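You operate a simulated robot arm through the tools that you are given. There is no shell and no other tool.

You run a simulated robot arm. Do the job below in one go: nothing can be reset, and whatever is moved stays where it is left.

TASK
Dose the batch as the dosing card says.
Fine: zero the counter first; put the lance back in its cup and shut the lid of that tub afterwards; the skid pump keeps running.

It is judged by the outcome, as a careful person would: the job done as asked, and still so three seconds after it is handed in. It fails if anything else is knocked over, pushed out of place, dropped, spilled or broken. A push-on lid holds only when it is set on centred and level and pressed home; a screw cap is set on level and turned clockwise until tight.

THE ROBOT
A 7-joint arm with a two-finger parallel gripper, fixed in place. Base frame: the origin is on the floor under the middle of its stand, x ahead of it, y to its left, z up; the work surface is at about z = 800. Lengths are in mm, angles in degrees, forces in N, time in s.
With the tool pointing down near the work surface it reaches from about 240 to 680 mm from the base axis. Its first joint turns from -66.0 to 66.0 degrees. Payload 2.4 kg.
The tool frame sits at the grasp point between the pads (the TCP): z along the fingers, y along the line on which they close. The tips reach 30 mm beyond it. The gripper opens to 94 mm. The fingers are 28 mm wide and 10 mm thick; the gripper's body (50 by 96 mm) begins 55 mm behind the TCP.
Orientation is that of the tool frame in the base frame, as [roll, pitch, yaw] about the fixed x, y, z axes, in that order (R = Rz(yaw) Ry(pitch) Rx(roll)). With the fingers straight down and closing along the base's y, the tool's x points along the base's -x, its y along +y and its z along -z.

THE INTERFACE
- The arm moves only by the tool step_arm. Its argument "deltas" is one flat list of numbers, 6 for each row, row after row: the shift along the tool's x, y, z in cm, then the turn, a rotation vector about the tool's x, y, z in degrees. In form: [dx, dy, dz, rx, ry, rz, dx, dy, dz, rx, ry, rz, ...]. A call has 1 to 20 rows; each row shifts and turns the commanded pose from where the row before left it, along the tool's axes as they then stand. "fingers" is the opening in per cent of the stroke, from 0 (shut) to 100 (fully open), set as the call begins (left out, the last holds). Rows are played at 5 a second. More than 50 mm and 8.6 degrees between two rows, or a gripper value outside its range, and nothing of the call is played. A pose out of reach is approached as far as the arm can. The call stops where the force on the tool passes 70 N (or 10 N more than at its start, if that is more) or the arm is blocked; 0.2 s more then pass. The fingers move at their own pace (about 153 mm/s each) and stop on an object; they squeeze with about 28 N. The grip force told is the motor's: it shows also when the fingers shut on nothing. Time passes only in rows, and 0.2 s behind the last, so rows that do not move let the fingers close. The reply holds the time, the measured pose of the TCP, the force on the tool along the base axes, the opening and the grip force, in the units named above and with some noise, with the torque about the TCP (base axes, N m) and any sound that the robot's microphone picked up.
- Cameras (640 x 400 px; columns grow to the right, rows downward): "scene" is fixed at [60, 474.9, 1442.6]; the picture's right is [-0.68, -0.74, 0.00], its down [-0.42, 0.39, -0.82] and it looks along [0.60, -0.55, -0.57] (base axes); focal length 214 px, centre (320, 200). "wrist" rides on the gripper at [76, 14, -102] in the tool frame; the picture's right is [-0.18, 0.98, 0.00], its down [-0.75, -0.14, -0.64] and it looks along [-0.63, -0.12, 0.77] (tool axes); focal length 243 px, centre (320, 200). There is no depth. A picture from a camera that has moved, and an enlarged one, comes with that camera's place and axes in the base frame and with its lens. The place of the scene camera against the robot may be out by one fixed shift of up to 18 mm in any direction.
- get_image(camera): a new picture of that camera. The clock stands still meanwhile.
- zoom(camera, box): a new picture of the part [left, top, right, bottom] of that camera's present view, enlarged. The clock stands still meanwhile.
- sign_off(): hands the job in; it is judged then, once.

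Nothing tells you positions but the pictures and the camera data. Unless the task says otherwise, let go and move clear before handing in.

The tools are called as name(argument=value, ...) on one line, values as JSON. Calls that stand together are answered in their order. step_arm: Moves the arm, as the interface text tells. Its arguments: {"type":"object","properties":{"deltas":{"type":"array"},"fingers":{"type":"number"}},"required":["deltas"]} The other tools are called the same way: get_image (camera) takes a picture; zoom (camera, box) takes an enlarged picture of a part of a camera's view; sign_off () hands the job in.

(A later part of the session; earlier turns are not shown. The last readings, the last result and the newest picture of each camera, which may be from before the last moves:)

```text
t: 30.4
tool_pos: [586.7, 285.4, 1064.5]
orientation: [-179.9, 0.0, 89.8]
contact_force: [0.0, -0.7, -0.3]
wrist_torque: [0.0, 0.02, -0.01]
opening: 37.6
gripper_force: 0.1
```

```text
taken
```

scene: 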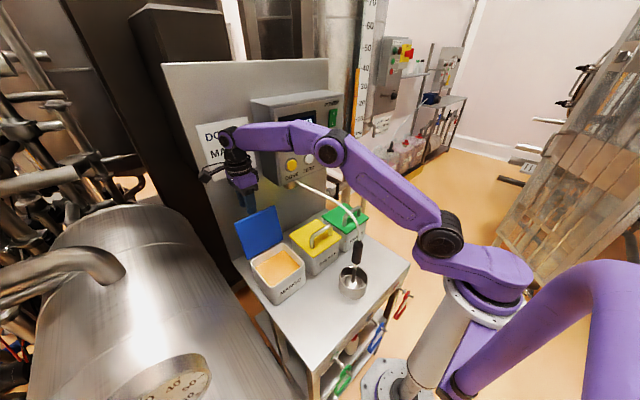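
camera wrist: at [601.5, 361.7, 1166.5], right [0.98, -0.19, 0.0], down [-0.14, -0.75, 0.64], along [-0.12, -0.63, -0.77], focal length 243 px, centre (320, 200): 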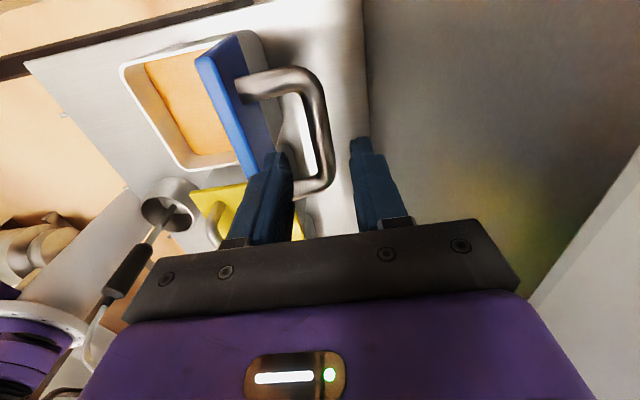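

The lid stays open by itself with the handle behind it. Next is the lance: the hose leaves its top towards the box, so I'll approach from the +y side with the tool tilted 45°. I'll move there and look.

step_arm(deltas=[0, 0, -3.25, 0, 0, 0, 0, 0, -3.25, 0, 0, 0, 0, -4.3, -0.3, 0, 0, 0, 0, -4.3, -0.3, 0, 0, 0, 0, -4.3, -0.3, 0, 0, 0, 0, -4.3, -0.3, 0, 0, 0, 0, -4.3, -0.3, 0, 0, 0, 0, -4.3, -0.3, 0, 0, 0, 0, -4.3, -0.3, 0, 0, 0, 0, 0, 0, 0, -7.5, 0, 0, 0, 0, 0, -7.5, 0, 0, 0, 0, 0, -7.5, 0, 0, 0, 0, 0, -7.5, 0, 0, 0, 0, 0, -7.5, 0, 0, 0, 0, 0, -7.5, 0, 0, 0, 0, 0, 0, 0], fingers=60)

get_image(camera="wrist")

get_image(camera="scene")

```text
t: 33.8
tool_pos: [285.9, 286.8, 1151.1]
orientation: [180.0, 45.0, 89.9]
contact_force: [0.2, 0.0, -0.2]
wrist_torque: [0.02, 0.0, -0.01]
opening: 56.4
gripper_force: 0.0
```

```text
taken
camera wrist: at [300.9, 413.2, 1170.0], right [0.98, -0.13, 0.13], down [-0.14, -0.08, 0.99], along [-0.12, -0.99, -0.09], focal length 243 px, centre (320, 200)
```

wrist: 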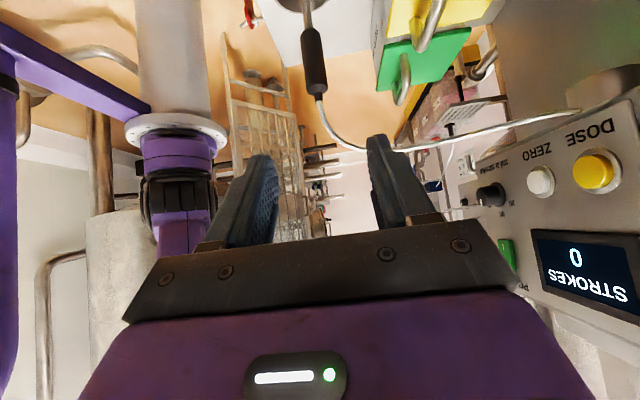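

```text
taken
```

scene: 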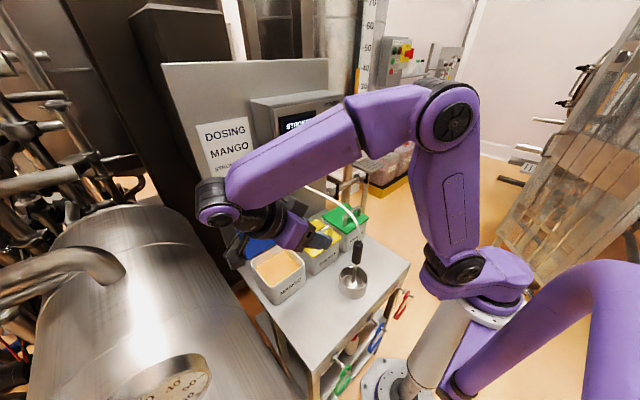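

The lance stands vertical at about (279.5,118.5), grip from z≈917 to 1004, with the hose arching away towards +x. I'll move to a pre-grasp point on the 45° approach line and check.

step_arm(deltas=[0.42, -0.213, 3.64, 0, 0, 0, 0.42, -0.213, 3.64, 0, 0, 0, 0.42, -0.213, 3.64, 0, 0, 0, 0, 0, 0, 0, 0, 0])

get_image(camera="wrist")

zoom(camera="scene", box=[270, 160, 430, 310])

```text
t: 34.8
tool_pos: [277.5, 219.3, 1068.5]
orientation: [179.9, 45.0, 89.8]
contact_force: [-0.5, 0.6, 0.1]
wrist_torque: [-0.03, 0.01, -0.02]
opening: 56.2
gripper_force: 0.1
```

```text
taken
camera wrist: at [292.0, 345.7, 1086.1], right [0.98, -0.13, 0.13], down [-0.14, -0.08, 0.99], along [-0.12, -0.99, -0.1], focal length 243 px, centre (320, 200)
```

wrist: 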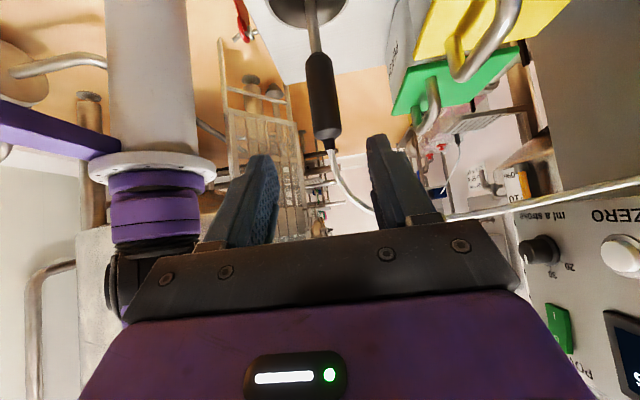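

```text
2.67 times, centred on (350, 235) of scene
camera zoom: at [60.0, 474.9, 1442.6], right [-0.68, -0.74, 0.0], down [-0.42, 0.39, -0.82], along [0.6, -0.55, -0.57], focal length 572 px, centre (240, 107)
```

zoom: 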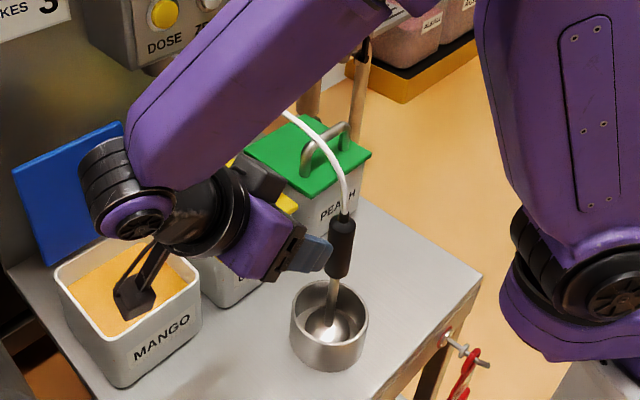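

The lance sits centred between the fingers once I shift about 4 mm in +x. I'll slide along the 45° line onto the grip.

step_arm(deltas=[0, 0.4, 2.5, 0, 0, 0, 0, 0, 3, 0, 0, 0, 0, 0, 3, 0, 0, 0, 0, 0, 2.5, 0, 0, 0, 0, 0, 1.5, 0, 0, 0, 0, 0, 0, 0, 0, 0])

get_image(camera="wrist")

zoom(camera="scene", box=[270, 160, 430, 310])

```text
t: 36.2
tool_pos: [282.8, 129.8, 978.2]
orientation: [-180.0, 45.0, 89.8]
contact_force: [-0.6, -0.5, 0.3]
wrist_torque: [0.01, -0.01, 0.03]
opening: 56.5
gripper_force: 0.1
```

```text
taken
camera wrist: at [298.2, 255.7, 996.6], right [0.98, -0.13, 0.13], down [-0.14, -0.08, 0.99], along [-0.12, -0.99, -0.1], focal length 243 px, centre (320, 200)
```

wrist: 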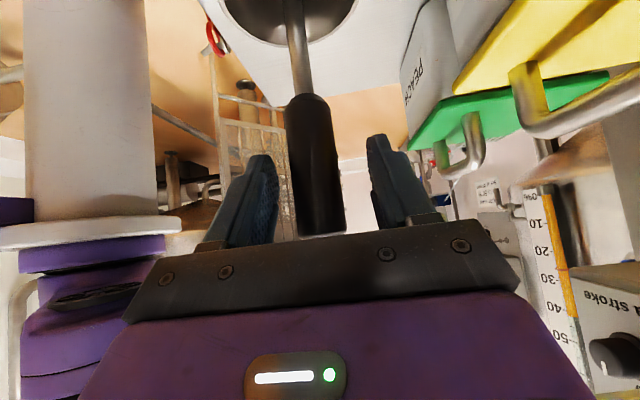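

```text
2.67 times, centred on (350, 235) of scene
camera zoom: at [60.0, 474.9, 1442.6], right [-0.68, -0.74, 0.0], down [-0.42, 0.39, -0.82], along [0.6, -0.55, -0.57], focal length 572 px, centre (240, 107)
```

zoom: 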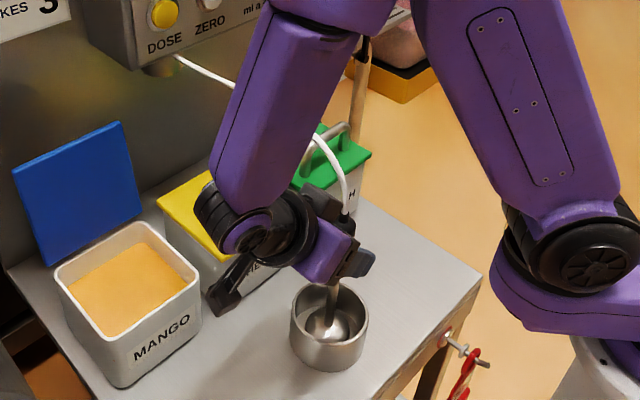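

The grip is centred and nearly at the grasp point. I'll go 6 mm further along the line and close.

step_arm(deltas=[0, 0, 0.6, 0, 0, 0, 0, 0, 0, 0, 0, 0])

step_arm(deltas=[0, 0, 0, 0, 0, 0, 0, 0, 0, 0, 0, 0, 0, 0, 0, 0, 0, 0], fingers=0)

get_image(camera="wrist")

```text
t: 36.8
tool_pos: [282.7, 125.5, 974.6]
orientation: [-179.9, 45.0, 89.9]
contact_force: [0.7, -0.2, 0.3]
wrist_torque: [-0.02, 0.01, -0.01]
opening: 56.2
gripper_force: 0.1
```

```text
t: 37.6
tool_pos: [283.2, 126.1, 974.3]
orientation: [-180.0, 45.1, 90.0]
contact_force: [-1.0, 1.7, 1.1]
wrist_torque: [-0.02, -0.01, 0.01]
opening: 31.8
gripper_force: 27.9
```

```text
taken
camera wrist: at [297.7, 251.7, 992.7], right [0.98, -0.13, 0.13], down [-0.14, -0.08, 0.99], along [-0.12, -0.99, -0.1], focal length 243 px, centre (320, 200)
```

wrist: 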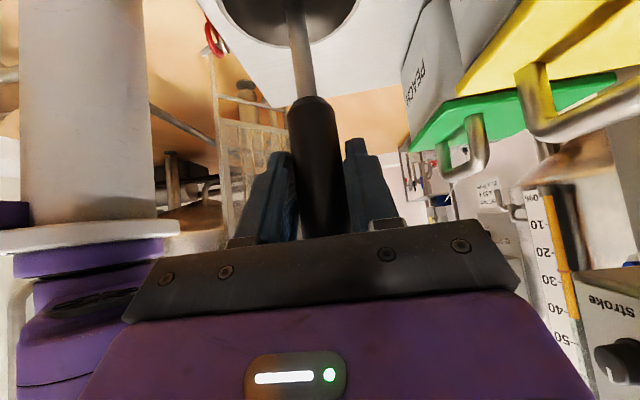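

Gripped with about 32 mm between the pads and calm forces. I'll lift the lance 25 mm first and check it hangs straight.

step_arm(deltas=[-0.354, 0, -0.354, 0, 0, 0, -0.707, 0, -0.707, 0, 0, 0, -0.707, 0, -0.707, 0, 0, 0, 0, 0, 0, 0, 0, 0])

get_image(camera="wrist")

zoom(camera="scene", box=[270, 160, 430, 310])

```text
t: 38.6
tool_pos: [281.7, 126.0, 999.8]
orientation: [180.0, 45.0, 89.9]
contact_force: [-0.6, 0.4, -2.6]
wrist_torque: [0.0, 0.0, -0.02]
opening: 31.8
gripper_force: 28.5
```

```text
taken
camera wrist: at [297.1, 251.8, 1017.6], right [0.98, -0.13, 0.13], down [-0.14, -0.08, 0.99], along [-0.12, -0.99, -0.1], focal length 243 px, centre (320, 200)
```

wrist: 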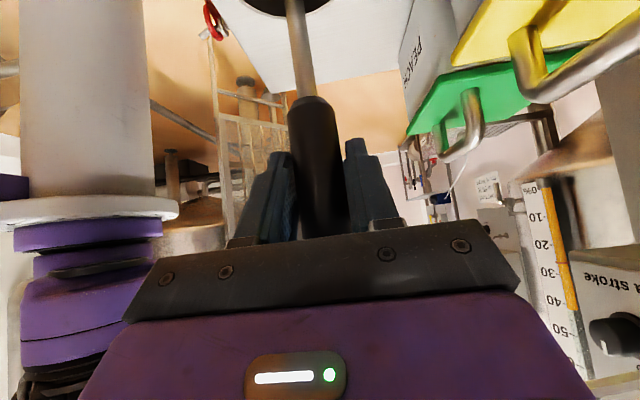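

```text
2.67 times, centred on (350, 235) of scene
camera zoom: at [60.0, 474.9, 1442.6], right [-0.68, -0.74, 0.0], down [-0.42, 0.39, -0.82], along [0.6, -0.55, -0.57], focal length 572 px, centre (240, 107)
```

zoom: 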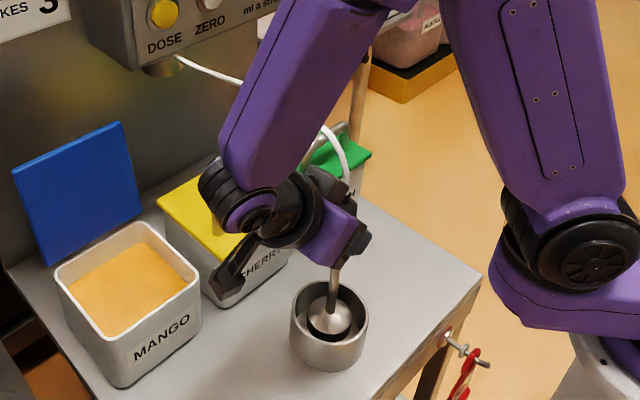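

The lance hangs straight and clears its seat. I'll lift to about z=1110 and carry it over the mango tub.

step_arm(deltas=[-1.945, 0, -1.945, 0, 0, 0, -1.945, 0, -1.945, 0, 0, 0, -1.945, 0, -1.945, 0, 0, 0, -1.945, 0, -1.945, 0, 0, 0, 0, 0, 0, 0, 0, 0])

get_image(camera="scene")

```text
t: 39.8
tool_pos: [283.7, 125.5, 1106.9]
orientation: [179.9, 44.9, 89.9]
contact_force: [-0.1, -0.1, -3.3]
wrist_torque: [0.0, -0.01, 0.01]
opening: 31.7
gripper_force: 28.2
```

```text
taken
```

scene: 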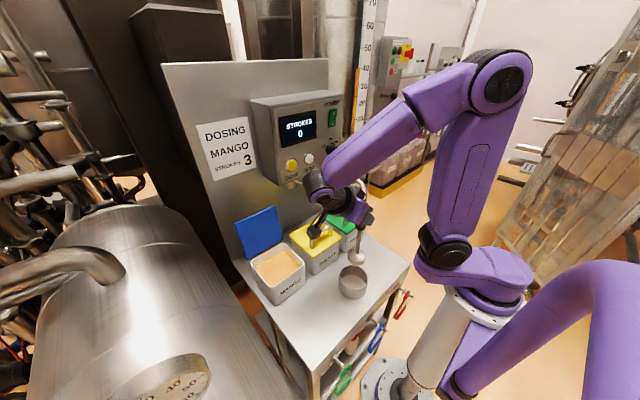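

The lance is out of its cup at z≈1107. I'll move across to above the mango tub.

step_arm(deltas=[1.445, 2.06, -1.445, 0, 0, 0, 1.445, 2.06, -1.445, 0, 0, 0, 1.445, 2.06, -1.445, 0, 0, 0, 1.445, 2.06, -1.445, 0, 0, 0, 1.445, 2.06, -1.445, 0, 0, 0, 1.445, 2.06, -1.445, 0, 0, 0, 1.445, 2.06, -1.445, 0, 0, 0, 1.445, 2.06, -1.445, 0, 0, 0, 0, 0, 0, 0, 0, 0])

get_image(camera="wrist")

get_image(camera="scene")

zoom(camera="scene", box=[190, 160, 350, 310])

```text
t: 41.8
tool_pos: [449.8, 290.6, 1109.4]
orientation: [-179.9, 44.9, 90.0]
contact_force: [-0.3, -0.5, -3.0]
wrist_torque: [0.01, -0.02, 0.02]
opening: 31.9
gripper_force: 28.4
```

```text
taken
camera wrist: at [464.7, 416.4, 1127.2], right [0.98, -0.13, 0.13], down [-0.14, -0.08, 0.99], along [-0.12, -0.99, -0.1], focal length 243 px, centre (320, 200)
```

wrist: 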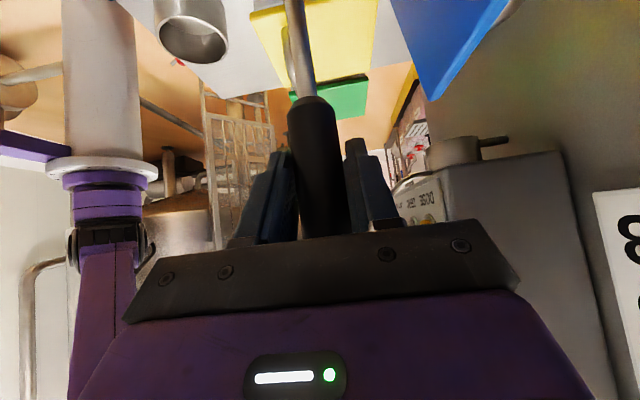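

```text
taken
```

scene: 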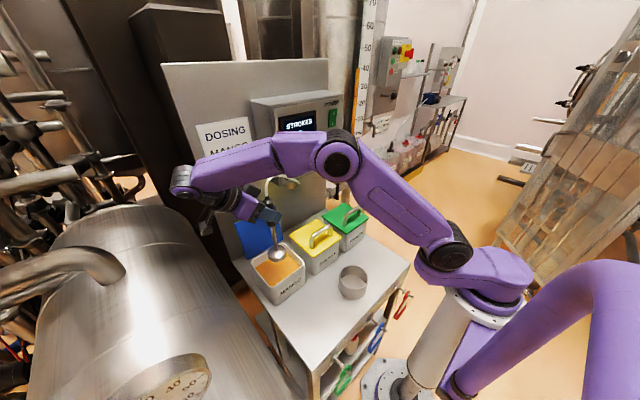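

```text
2.67 times, centred on (270, 235) of scene
camera zoom: at [60.1, 475.0, 1442.6], right [-0.68, -0.74, 0.0], down [-0.42, 0.39, -0.82], along [0.6, -0.55, -0.57], focal length 572 px, centre (453, 107)
```

zoom: 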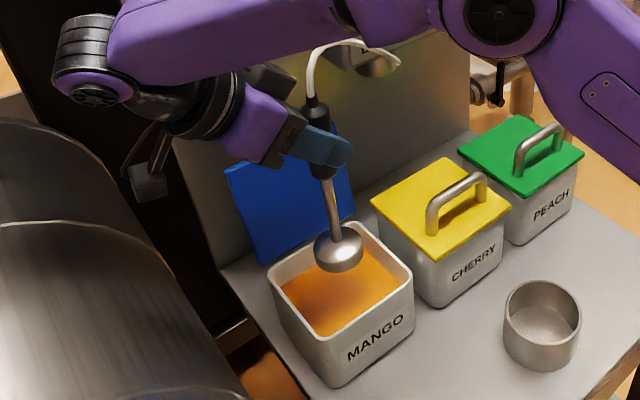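

The lance hangs vertical over the middle of the open mango tub. I'll lower it most of the way and check.

step_arm(deltas=[2.0, 0, 2.0, 0, 0, 0, 2.0, 0, 2.0, 0, 0, 0, 2.0, 0, 2.0, 0, 0, 0, 1.8, 0, 1.8, 0, 0, 0, 0, 0, 0, 0, 0, 0])

get_image(camera="wrist")

zoom(camera="scene", box=[190, 160, 350, 310])

```text
t: 43.0
tool_pos: [448.9, 289.9, 998.2]
orientation: [-179.9, 45.0, 89.8]
contact_force: [0.8, 0.0, -3.5]
wrist_torque: [0.01, 0.04, -0.01]
opening: 31.5
gripper_force: 28.1
```

```text
taken
camera wrist: at [462.8, 414.8, 1016.1], right [0.98, -0.13, 0.13], down [-0.14, -0.08, 0.99], along [-0.12, -0.99, -0.1], focal length 243 px, centre (320, 200)
```

wrist: 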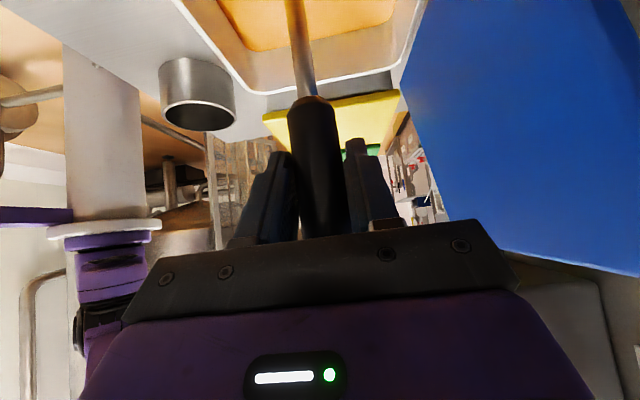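

```text
2.67 times, centred on (270, 235) of scene
camera zoom: at [60.1, 475.0, 1442.6], right [-0.68, -0.74, 0.0], down [-0.42, 0.39, -0.82], along [0.6, -0.55, -0.57], focal length 572 px, centre (453, 107)
```

zoom: 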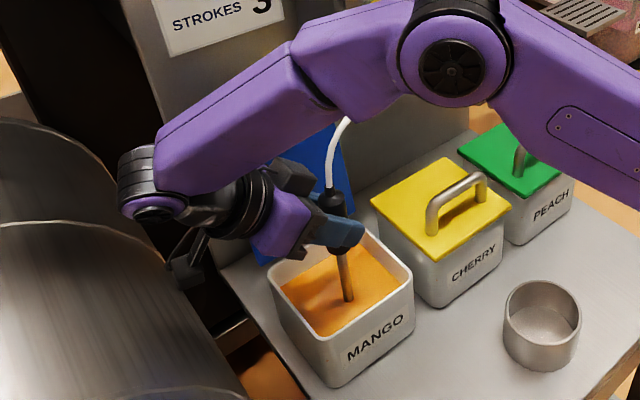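

The lance foot is in the mango liquid and the lid is clear. I'll keep lowering in small steps to find the tub floor.

step_arm(deltas=[0.354, 0, 0.354, 0, 0, 0, 0.354, 0, 0.354, 0, 0, 0, 0.354, 0, 0.354, 0, 0, 0, 0.212, 0, 0.212, 0, 0, 0, 0, 0, 0, 0, 0, 0])

```text
t: 44.2
tool_pos: [447.5, 291.2, 979.6]
orientation: [-179.9, 44.9, 89.9]
contact_force: [0.7, 0.4, -2.8]
wrist_torque: [0.03, 0.0, -0.04]
opening: 31.7
gripper_force: 28.9
```

step_arm(deltas=[0.141, 0, 0.141, 0, 0, 0, 0.141, 0, 0.141, 0, 0, 0, 0, 0, 0, 0, 0, 0])

```text
t: 45.0
tool_pos: [449.3, 290.7, 975.9]
orientation: [-180.0, 45.1, 90.0]
contact_force: [-0.1, 0.1, -2.9]
wrist_torque: [0.01, 0.01, -0.05]
opening: 31.8
gripper_force: 27.5
```

No floor contact yet. I'll keep lowering in small steps.

step_arm(deltas=[0.141, 0, 0.141, 0, 0, 0, 0.141, 0, 0.141, 0, 0, 0, 0, 0, 0, 0, 0, 0])

zoom(camera="scene", box=[190, 160, 350, 310])

```text
t: 45.8
tool_pos: [449.4, 289.2, 974.9]
orientation: [179.6, 45.0, 89.8]
contact_force: [-4.2, 0.7, 25.7]
wrist_torque: [0.04, 0.03, -0.02]
opening: 31.4
gripper_force: 28.0
```

```text
2.67 times, centred on (270, 235) of scene
camera zoom: at [59.5, 474.7, 1442.7], right [-0.68, -0.74, 0.0], down [-0.42, 0.39, -0.82], along [0.6, -0.55, -0.57], focal length 572 px, centre (453, 107)
```

zoom: 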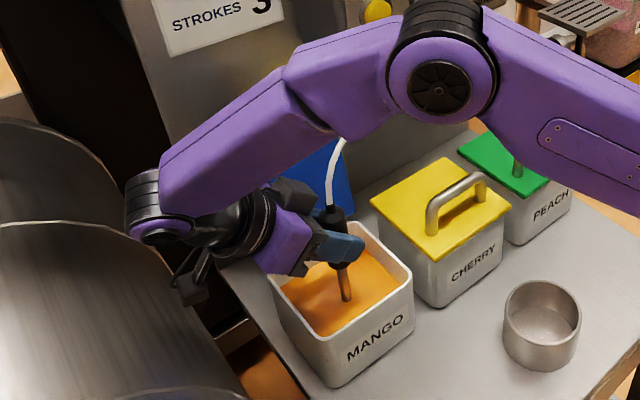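

Floor contact (26 N). I'll ease up about 3.5 mm so the lance just rests on its foot.

step_arm(deltas=[-0.2, 0, -0.2, 0, 0, 0, 0, 0, 0, 0, 0, 0])

```text
t: 46.4
tool_pos: [449.8, 290.4, 974.2]
orientation: [-179.8, 45.0, 89.9]
contact_force: [1.0, -1.2, -2.1]
wrist_torque: [-0.06, -0.1, 0.01]
opening: 31.4
gripper_force: 28.0
```

Nearly neutral now. I'll open the fingers a little and see whether the lance stands by itself.

step_arm(deltas=[0, 0, 0, 0, 0, 0, 0, 0, 0, 0, 0, 0, 0, 0, 0, 0, 0, 0, 0, 0, 0, 0, 0, 0], fingers=42)

get_image(camera="wrist")

zoom(camera="scene", box=[190, 160, 350, 310])

```text
t: 47.4
tool_pos: [449.3, 291.4, 976.1]
orientation: [180.0, 45.0, 90.0]
contact_force: [-0.3, 0.1, 0.3]
wrist_torque: [-0.01, 0.0, 0.0]
opening: 39.4
gripper_force: 0.0
```

```text
taken
camera wrist: at [464.4, 416.7, 993.9], right [0.98, -0.13, 0.13], down [-0.14, -0.08, 0.99], along [-0.12, -0.99, -0.1], focal length 243 px, centre (320, 200)
```

wrist: 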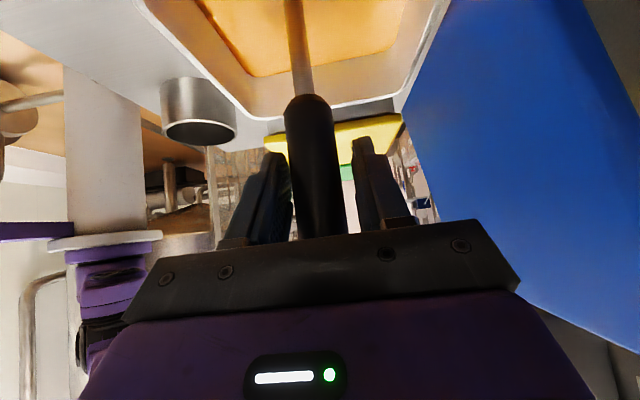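

```text
2.67 times, centred on (270, 235) of scene
camera zoom: at [60.0, 474.9, 1442.6], right [-0.68, -0.74, 0.0], down [-0.42, 0.39, -0.82], along [0.6, -0.55, -0.57], focal length 572 px, centre (453, 107)
```

zoom: 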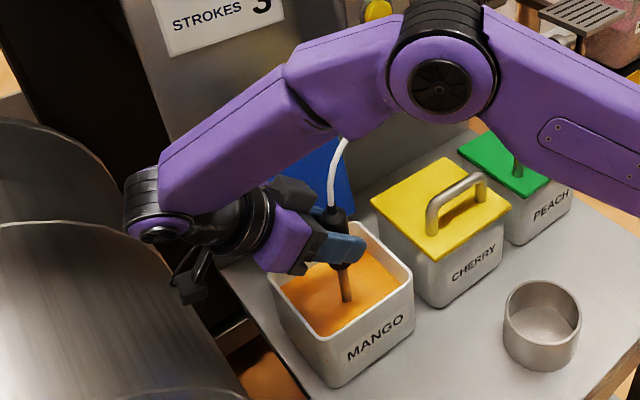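

The lance stands on its own. I'll open wider and wait a moment to be sure before withdrawing.

step_arm(deltas=[0, 0, 0, 0, 0, 0, 0, 0, 0, 0, 0, 0, 0, 0, 0, 0, 0, 0, 0, 0, 0, 0, 0, 0, 0, 0, 0, 0, 0, 0], fingers=60)

get_image(camera="wrist")

```text
t: 48.6
tool_pos: [449.0, 290.6, 975.0]
orientation: [-179.9, 45.0, 89.9]
contact_force: [-0.1, -0.1, -0.9]
wrist_torque: [0.0, 0.02, 0.0]
opening: 56.5
gripper_force: 0.0
```

```text
taken
camera wrist: at [464.4, 416.7, 993.9], right [0.98, -0.13, 0.13], down [-0.14, -0.08, 0.99], along [-0.12, -0.99, -0.1], focal length 243 px, centre (320, 200)
```

wrist: 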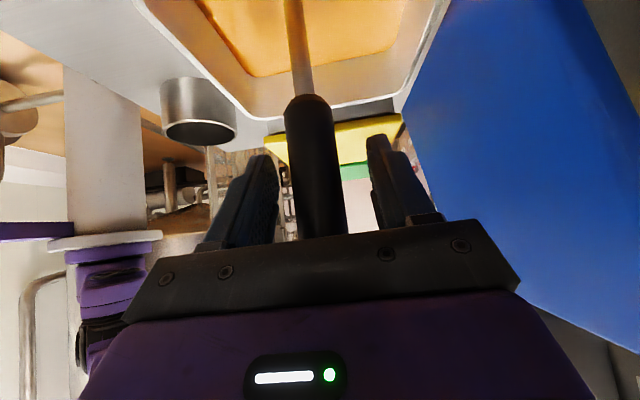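

The lance stands steady. I'll back straight out, then move up and away to see the hose and panel clearly.

step_arm(deltas=[0, 0, -2, 0, 0, 0, 0, 0, -2.5, 0, 0, 0, 0, 0, -2.5, 0, 0, 0, -2.12, -3, -2.12, 0, 0, 0, -2.12, -3, -2.12, 0, 0, 0, -2.12, -3, -2.12, 0, 0, 0, -2.12, -3, -2.12, 0, 0, 0, -2.12, -3, -2.12, 0, 0, 0, 0, 0, 0, 0, 0, 0])

get_image(camera="wrist")

get_image(camera="scene")

zoom(camera="scene", box=[200, 80, 400, 300])

```text
t: 50.6
tool_pos: [299.3, 338.5, 1177.7]
orientation: [180.0, 45.0, 89.8]
contact_force: [-0.4, 0.1, 0.2]
wrist_torque: [0.0, 0.02, -0.02]
opening: 56.7
gripper_force: 0.1
```

```text
taken
camera wrist: at [313.9, 464.4, 1195.7], right [0.98, -0.13, 0.13], down [-0.14, -0.08, 0.99], along [-0.12, -0.99, -0.1], focal length 243 px, centre (320, 200)
```

wrist: 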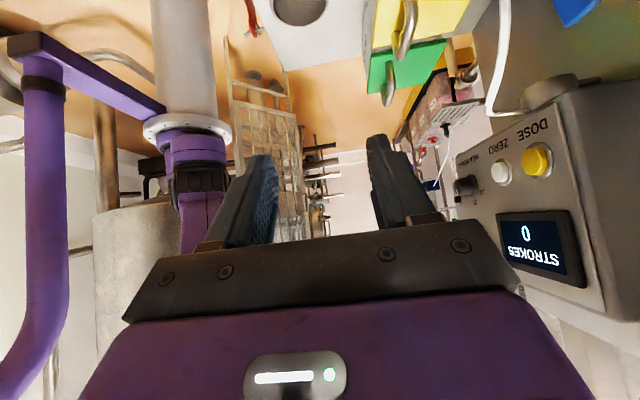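

```text
taken
```

scene: 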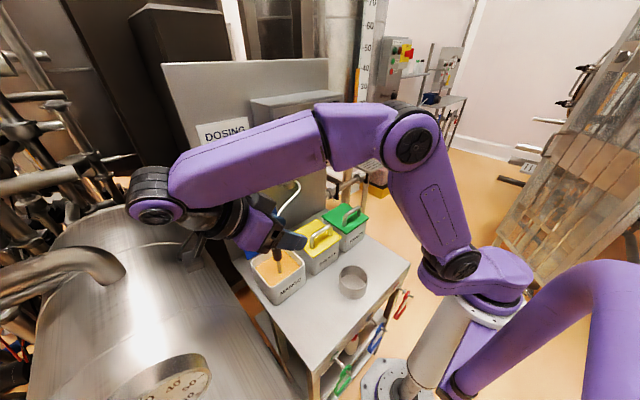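

```text
1.82 times, centred on (300, 190) of scene
camera zoom: at [60.0, 474.9, 1442.6], right [-0.68, -0.74, 0.0], down [-0.42, 0.39, -0.82], along [0.6, -0.55, -0.57], focal length 390 px, centre (356, 218)
```

zoom: 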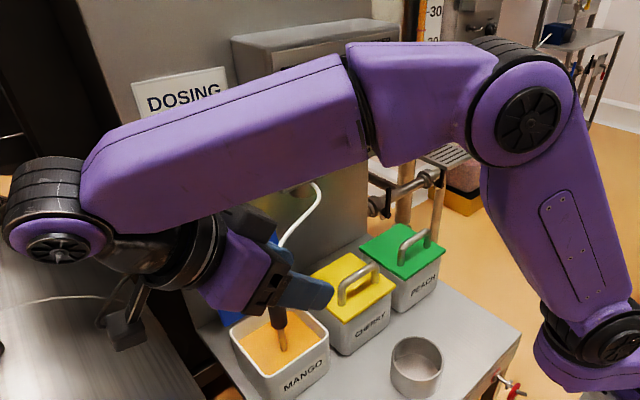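

The hose loops low, below z≈1100, so DOSE at z≈1154 is free. I'll swing the tool to face the panel (30° below horizontal) and move in front of DOSE.

step_arm(deltas=[0, 0, 0, -5.8, 0, -5.8, 0, 0, 0, -5.8, 0, -5.8, 0, 0, 0, -5.8, 0, -5.8, 0, 0, 0, -5.8, 0, -5.8, 0, 0, 0, -5.8, 0, -5.8, 0, 0, 0, -5.8, 0, -5.8, 0, 0, 0, -5.8, 0, -5.8, 0, 0, 0, -5.8, 0, -5.8, 0, 0, 0, -5.8, 0, -5.8, 0, 0, 0, -5.8, 0, -5.8, 0, 0, 0, -5.64, 0, -5.64, 0, 0, 0, 0, -7.5, 0, 0, 0, 0, 0, -7.5, 0, 0, 0, 0, 0, 0, 0], fingers=0)

get_image(camera="wrist")

get_image(camera="scene")

```text
t: 53.6
tool_pos: [297.8, 340.3, 1174.6]
orientation: [179.9, 60.1, -180.0]
contact_force: [0.0, -0.3, 0.6]
wrist_torque: [-0.03, 0.01, 0.02]
opening: 0.3
gripper_force: 27.8
```

```text
taken
camera wrist: at [172.3, 353.5, 1159.1], right [0.09, 0.98, 0.16], down [-0.18, -0.14, 0.97], along [0.98, -0.12, 0.16], focal length 243 px, centre (320, 200)
```

wrist: 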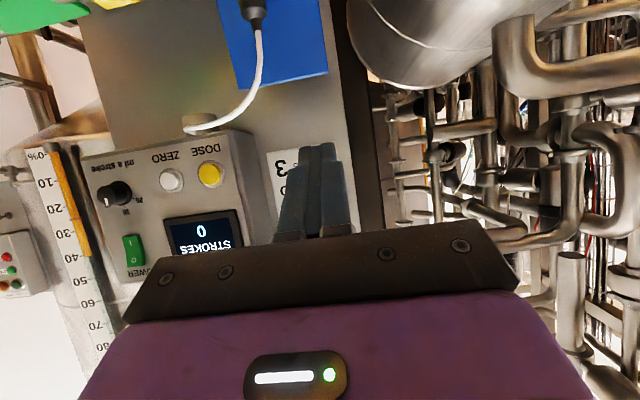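

```text
taken
```

scene: 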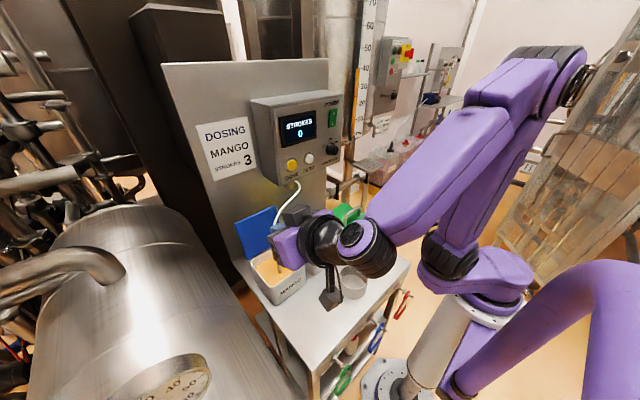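

DOSE is confirmed at about (541,140,1153). I'll move to a pre-press pose in front of it, passing above the hose.

step_arm(deltas=[-1.28, -2.85, 1.58, 0, 0, 0, -1.28, -2.85, 1.58, 0, 0, 0, -1.28, -2.85, 1.58, 0, 0, 0, -1.28, -2.85, 1.58, 0, 0, 0, -1.28, -2.85, 1.58, 0, 0, 0, -1.28, -2.85, 1.58, 0, 0, 0, -1.28, -2.83, 1.58, 0, 0, 0, 1.11, 0, 2.375, 0, 0, 0, 1.11, 0, 2.375, 0, 0, 0, 0, 0, 0, 0, 0, 0])

get_image(camera="wrist")

zoom(camera="scene", box=[200, 80, 400, 300])

```text
t: 55.8
tool_pos: [469.4, 141.5, 1154.9]
orientation: [180.0, 60.0, 179.9]
contact_force: [0.3, 0.5, 0.3]
wrist_torque: [0.0, -0.01, 0.02]
opening: 0.0
gripper_force: 28.3
```

```text
taken
camera wrist: at [343.7, 155.0, 1139.7], right [0.09, 0.98, 0.16], down [-0.18, -0.14, 0.97], along [0.98, -0.12, 0.16], focal length 243 px, centre (320, 200)
```

wrist: 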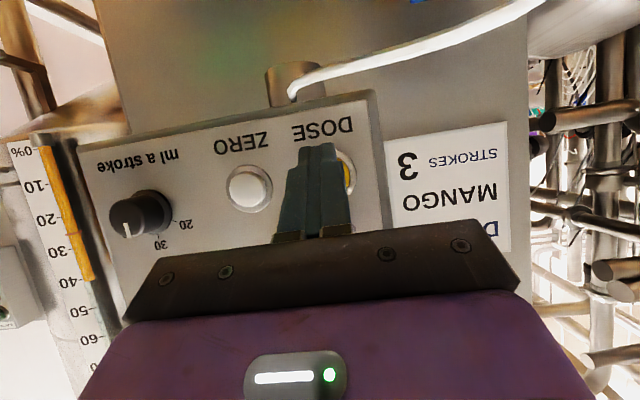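

```text
1.82 times, centred on (300, 190) of scene
camera zoom: at [60.0, 474.9, 1442.6], right [-0.68, -0.74, 0.0], down [-0.42, 0.39, -0.82], along [0.6, -0.55, -0.57], focal length 390 px, centre (356, 218)
```

zoom: 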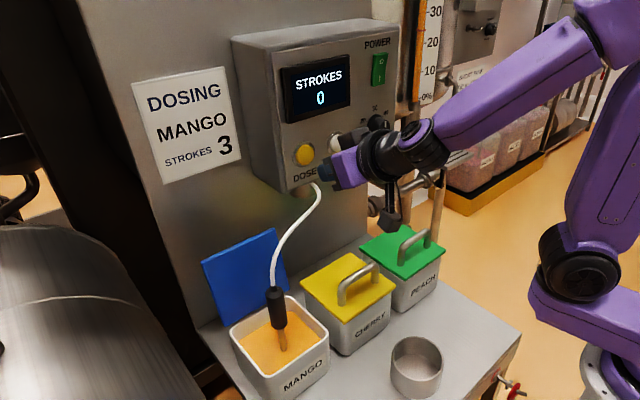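

The fingertip is lined up with DOSE exactly as it was for ZERO. I'll do the first press the same way.

step_arm(deltas=[-0.5, 0, 0.866, 0, 0, 0, -0.5, 0, 0.866, 0, 0, 0, -0.5, 0, 0.866, 0, 0, 0, -0.1, 0, 0.173, 0, 0, 0, -0.1, 0, 0.173, 0, 0, 0])

zoom(camera="scene", box=[240, 80, 400, 200])

```text
t: 57.0
tool_pos: [503.7, 140.8, 1154.6]
orientation: [-180.0, 60.0, 180.0]
contact_force: [0.2, -0.2, 0.0]
wrist_torque: [-0.02, 0.01, -0.01]
opening: 0.0
gripper_force: 28.4
```

```text
3.33 times, centred on (320, 140) of scene
camera zoom: at [60.0, 474.9, 1442.6], right [-0.68, -0.74, 0.0], down [-0.42, 0.39, -0.82], along [0.6, -0.55, -0.57], focal length 715 px, centre (320, 400)
```

zoom: 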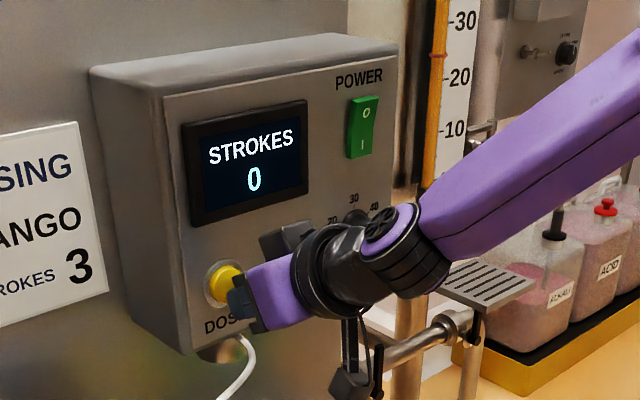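

The tip is just at the button with no contact yet. I'll advance in 1 mm steps.

step_arm(deltas=[-0.05, 0, 0.0866, 0, 0, 0, -0.05, 0, 0.0866, 0, 0, 0])

zoom(camera="scene", box=[240, 80, 400, 200])

```text
t: 57.6
tool_pos: [505.5, 140.6, 1152.7]
orientation: [-179.9, 60.0, -179.9]
contact_force: [-0.3, -0.3, -1.1]
wrist_torque: [0.0, 0.04, -0.02]
opening: 0.0
gripper_force: 27.6
```

```text
3.33 times, centred on (320, 140) of scene
camera zoom: at [60.0, 474.9, 1442.6], right [-0.68, -0.74, 0.0], down [-0.42, 0.39, -0.82], along [0.6, -0.55, -0.57], focal length 715 px, centre (320, 400)
```

zoom: 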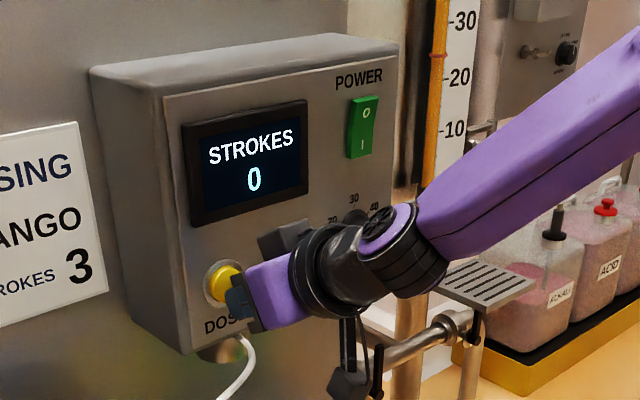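

step_arm(deltas=[-0.05, 0, 0.0866, 0, 0, 0, -0.05, 0, 0.0866, 0, 0, 0])

zoom(camera="scene", box=[240, 80, 400, 200])

```text
t: 58.2
tool_pos: [506.1, 140.8, 1154.0]
orientation: [179.9, 60.0, 179.9]
contact_force: [-5.0, -0.9, 1.5]
wrist_torque: [-0.01, -0.04, -0.02]
opening: 0.0
gripper_force: 28.0
heard: click
```

```text
3.33 times, centred on (320, 140) of scene
camera zoom: at [59.8, 474.9, 1442.7], right [-0.68, -0.74, 0.0], down [-0.42, 0.39, -0.82], along [0.6, -0.55, -0.57], focal length 715 px, centre (320, 400)
```

zoom: 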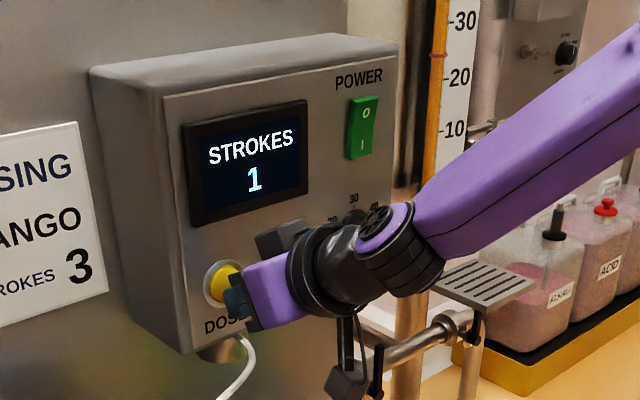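

The counter reads 1. I'll retract 12 mm, pause to let the stroke finish, and check before the second press.

step_arm(deltas=[0.3, 0, -0.52, 0, 0, 0, 0.3, 0, -0.52, 0, 0, 0, 0, 0, 0, 0, 0, 0, 0, 0, 0, 0, 0, 0, 0, 0, 0, 0, 0, 0, 0, 0, 0, 0, 0, 0, 0, 0, 0, 0, 0, 0, 0, 0, 0, 0, 0, 0])

get_image(camera="scene")

zoom(camera="scene", box=[240, 80, 400, 200])

```text
t: 60.0
tool_pos: [495.5, 139.7, 1151.7]
orientation: [180.0, 59.9, 180.0]
contact_force: [-0.7, 0.7, 0.0]
wrist_torque: [0.02, -0.01, -0.04]
opening: 0.2
gripper_force: 27.5
```

```text
taken
```

scene: 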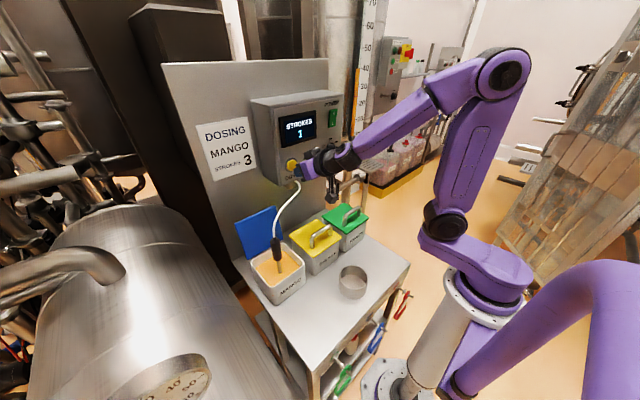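

```text
3.33 times, centred on (320, 140) of scene
camera zoom: at [60.0, 474.9, 1442.6], right [-0.68, -0.74, 0.0], down [-0.42, 0.39, -0.82], along [0.6, -0.55, -0.57], focal length 715 px, centre (320, 400)
```

zoom: 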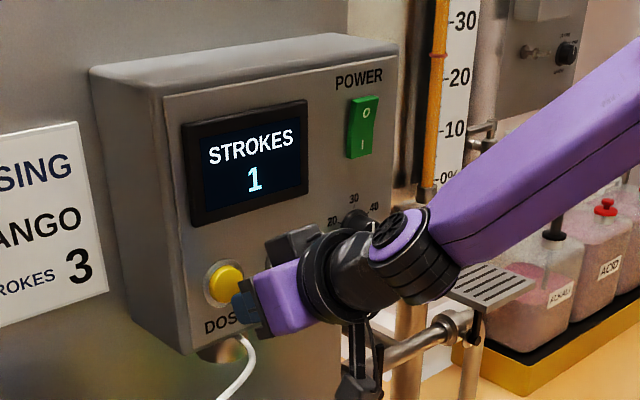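

Still 1, and the lance is standing in mango. Second press.

step_arm(deltas=[-0.3, 0, 0.52, 0, 0, 0, -0.3, 0, 0.52, 0, 0, 0, 0, 0, 0, 0, 0, 0])

zoom(camera="scene", box=[240, 80, 400, 200])

```text
t: 60.8
tool_pos: [507.0, 140.0, 1152.7]
orientation: [180.0, 59.9, 179.9]
contact_force: [-5.1, -0.7, -1.7]
wrist_torque: [-0.01, 0.09, -0.05]
opening: 0.0
gripper_force: 28.0
heard: click
```

```text
3.33 times, centred on (320, 140) of scene
camera zoom: at [59.9, 474.9, 1442.7], right [-0.68, -0.74, 0.0], down [-0.42, 0.39, -0.82], along [0.6, -0.55, -0.57], focal length 715 px, centre (320, 400)
```

zoom: 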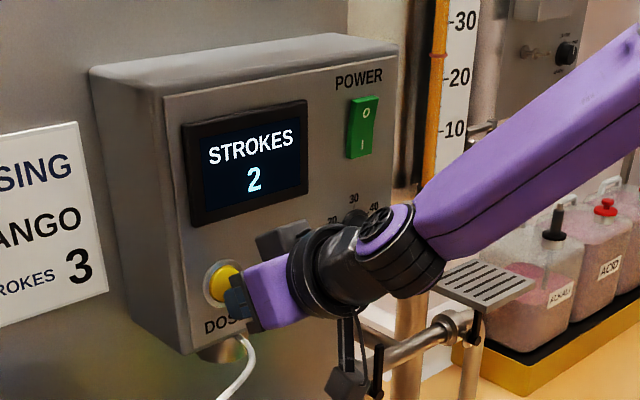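

The counter reads 2. I'll retract and pause again.

step_arm(deltas=[0.3, 0, -0.52, 0, 0, 0, 0.3, 0, -0.52, 0, 0, 0, 0, 0, 0, 0, 0, 0, 0, 0, 0, 0, 0, 0, 0, 0, 0, 0, 0, 0, 0, 0, 0, 0, 0, 0, 0, 0, 0, 0, 0, 0, 0, 0, 0, 0, 0, 0])

zoom(camera="scene", box=[240, 80, 400, 200])

```text
t: 62.6
tool_pos: [495.1, 140.6, 1153.7]
orientation: [-180.0, 59.9, 179.9]
contact_force: [0.9, -0.6, -0.2]
wrist_torque: [0.02, -0.01, -0.01]
opening: 0.0
gripper_force: 27.7
```

```text
3.33 times, centred on (320, 140) of scene
camera zoom: at [60.0, 474.9, 1442.6], right [-0.68, -0.74, 0.0], down [-0.42, 0.39, -0.82], along [0.6, -0.55, -0.57], focal length 715 px, centre (320, 400)
```

zoom: 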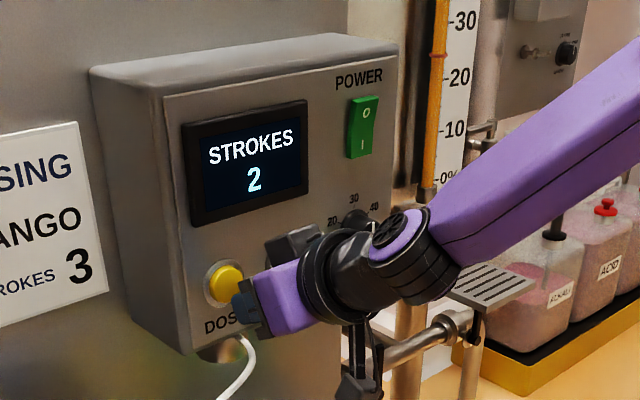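

Counter stable at 2. Third and last press.

step_arm(deltas=[-0.3, 0, 0.52, 0, 0, 0, -0.3, 0, 0.52, 0, 0, 0, 0, 0, 0, 0, 0, 0])

zoom(camera="scene", box=[240, 80, 400, 200])

```text
t: 63.4
tool_pos: [507.9, 140.1, 1151.8]
orientation: [-180.0, 59.9, 179.9]
contact_force: [-4.5, -0.7, -0.3]
wrist_torque: [0.01, 0.0, -0.05]
opening: 0.0
gripper_force: 27.4
heard: click
```

```text
3.33 times, centred on (320, 140) of scene
camera zoom: at [59.9, 474.9, 1442.7], right [-0.68, -0.74, 0.0], down [-0.42, 0.39, -0.82], along [0.6, -0.55, -0.57], focal length 715 px, centre (320, 400)
```

zoom: 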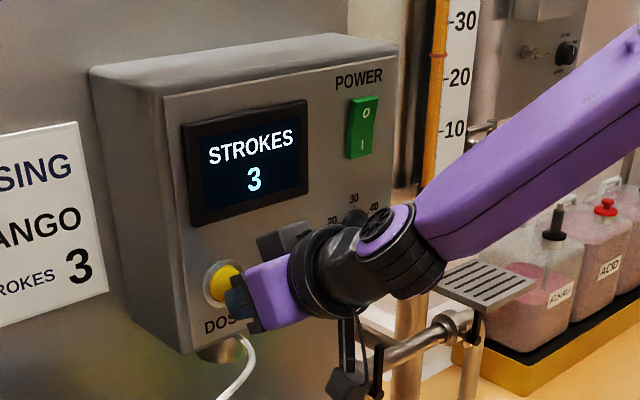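

The counter reads 3, matching the card. I'll retract and retrace my path back to the lance approach side.

step_arm(deltas=[0.5, 0, -0.866, 0, 0, 0, 0.65, 0, -1.126, 0, 0, 0, 0.65, 0, -1.126, 0, 0, 0, -1.11, 0, -2.375, 0, 0, 0, -1.11, 0, -2.375, 0, 0, 0, 1.28, 2.85, -1.58, 0, 0, 0, 1.28, 2.85, -1.58, 0, 0, 0, 1.28, 2.85, -1.58, 0, 0, 0, 1.28, 2.85, -1.58, 0, 0, 0, 1.28, 2.85, -1.58, 0, 0, 0, 1.28, 2.85, -1.58, 0, 0, 0, 1.28, 2.83, -1.58, 0, 0, 0, 0, 0, 0, 0, 0, 0])

get_image(camera="scene")

```text
t: 66.2
tool_pos: [297.7, 342.0, 1174.3]
orientation: [179.9, 60.0, -180.0]
contact_force: [-0.9, -0.1, -0.8]
wrist_torque: [-0.03, 0.05, 0.03]
opening: 0.0
gripper_force: 27.1
```

```text
taken
```

scene: 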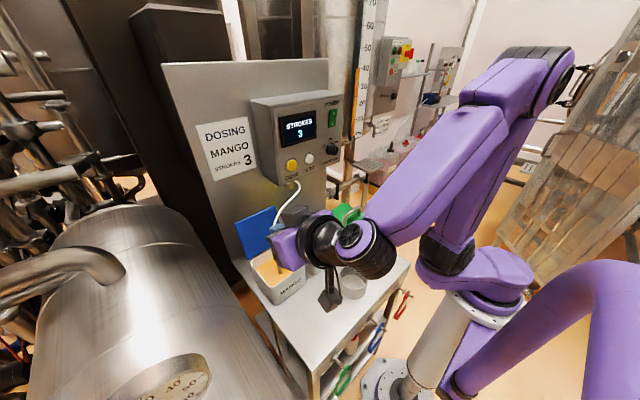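

The counter stays at 3. Now I'll turn back to the 45° side-grasp orientation and open the fingers.

step_arm(deltas=[0, 0, 0, 0, 7.5, 0, 0, 0, 0, 0, 7.5, 0, 0, 0, 0, 5.8, 0, 5.8, 0, 0, 0, 5.8, 0, 5.8, 0, 0, 0, 5.8, 0, 5.8, 0, 0, 0, 5.8, 0, 5.8, 0, 0, 0, 5.8, 0, 5.8, 0, 0, 0, 5.8, 0, 5.8, 0, 0, 0, 5.8, 0, 5.8, 0, 0, 0, 5.8, 0, 5.8, 0, 0, 0, 5.8, 0, 5.8, 0, 0, 0, 5.8, 0, 5.8, 0, 0, 0, 5.64, 0, 5.64, 0, 0, 0, 0, 0, 0], fingers=60)

```text
t: 69.2
tool_pos: [299.7, 339.1, 1173.8]
orientation: [-180.0, 45.1, 89.9]
contact_force: [0.4, -0.1, 0.3]
wrist_torque: [0.04, 0.0, 0.02]
opening: 56.6
gripper_force: 0.0
```

Now I'll retrace to just short of the lance and check alignment.

step_arm(deltas=[2.12, 3, 2.12, 0, 0, 0, 2.12, 3, 2.12, 0, 0, 0, 2.12, 3, 2.12, 0, 0, 0, 2.12, 3, 2.12, 0, 0, 0, 2.12, 3, 2.12, 0, 0, 0, 0, 0, 0, 0, 0, 0])

get_image(camera="wrist")

zoom(camera="scene", box=[190, 160, 350, 310])

```text
t: 70.6
tool_pos: [453.2, 339.6, 1025.4]
orientation: [-180.0, 44.9, 90.1]
contact_force: [-0.2, -0.7, -0.4]
wrist_torque: [0.02, -0.02, 0.0]
opening: 56.6
gripper_force: 0.0
```

```text
taken
camera wrist: at [467.4, 466.0, 1044.0], right [0.98, -0.13, 0.13], down [-0.14, -0.08, 0.99], along [-0.12, -0.99, -0.1], focal length 243 px, centre (320, 200)
```

wrist: 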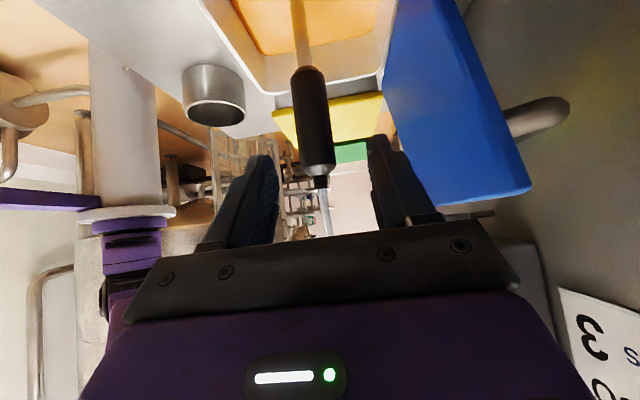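

```text
2.67 times, centred on (270, 235) of scene
camera zoom: at [60.0, 474.9, 1442.6], right [-0.68, -0.74, 0.0], down [-0.42, 0.39, -0.82], along [0.6, -0.55, -0.57], focal length 572 px, centre (453, 107)
```

zoom: 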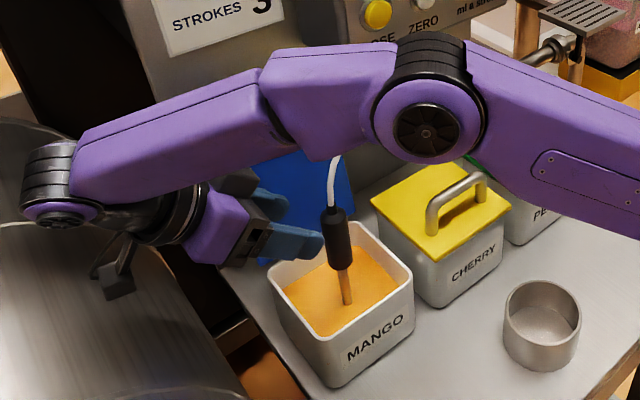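

Lance upright and within the fingers' span; I'll correct 3 mm in -x and slide back onto the grip.

step_arm(deltas=[0, -0.3, 2.5, 0, 0, 0, 0, 0, 2.5, 0, 0, 0, 0, 0, 1.5, 0, 0, 0, 0, 0, 0.6, 0, 0, 0, 0, 0, 0, 0, 0, 0])

get_image(camera="wrist")

```text
t: 71.8
tool_pos: [448.9, 289.4, 972.9]
orientation: [180.0, 45.0, 89.9]
contact_force: [-0.8, -0.9, -0.7]
wrist_torque: [0.0, -0.04, 0.0]
opening: 56.3
gripper_force: 0.1
```

```text
taken
camera wrist: at [463.6, 415.7, 992.3], right [0.98, -0.13, 0.13], down [-0.14, -0.08, 0.99], along [-0.12, -0.99, -0.1], focal length 243 px, centre (320, 200)
```

wrist: 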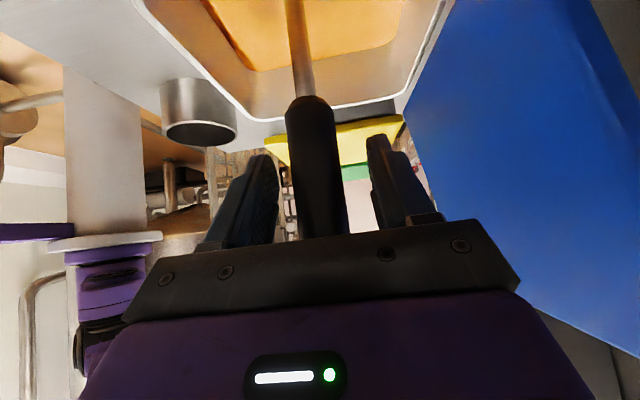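

I'll nudge 2 mm more in -x to centre it, then close.

step_arm(deltas=[0, -0.2, 0, 0, 0, 0, 0, 0, 0, 0, 0, 0])

step_arm(deltas=[0, 0, 0, 0, 0, 0, 0, 0, 0, 0, 0, 0, 0, 0, 0, 0, 0, 0], fingers=0)

get_image(camera="wrist")

```text
t: 72.4
tool_pos: [446.4, 289.8, 973.9]
orientation: [179.9, 45.1, 89.8]
contact_force: [0.5, -0.3, 0.0]
wrist_torque: [0.02, -0.01, 0.0]
opening: 56.6
gripper_force: 0.1
```

```text
t: 73.2
tool_pos: [447.0, 289.5, 974.8]
orientation: [-180.0, 45.0, 89.9]
contact_force: [0.4, 0.2, 2.0]
wrist_torque: [-0.03, 0.02, -0.01]
opening: 31.8
gripper_force: 27.9
```

```text
taken
camera wrist: at [461.7, 415.6, 993.1], right [0.98, -0.13, 0.13], down [-0.14, -0.08, 0.99], along [-0.12, -0.99, -0.1], focal length 243 px, centre (320, 200)
```

wrist: 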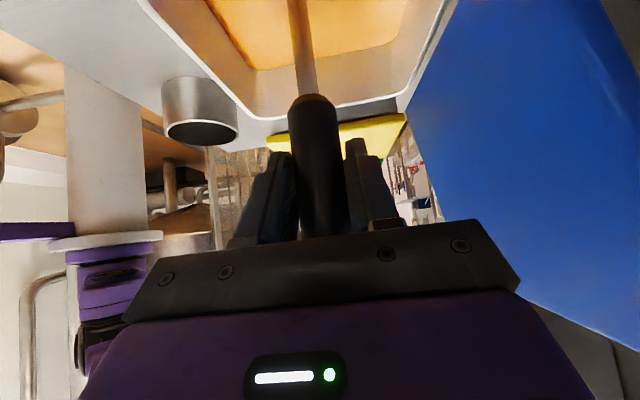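

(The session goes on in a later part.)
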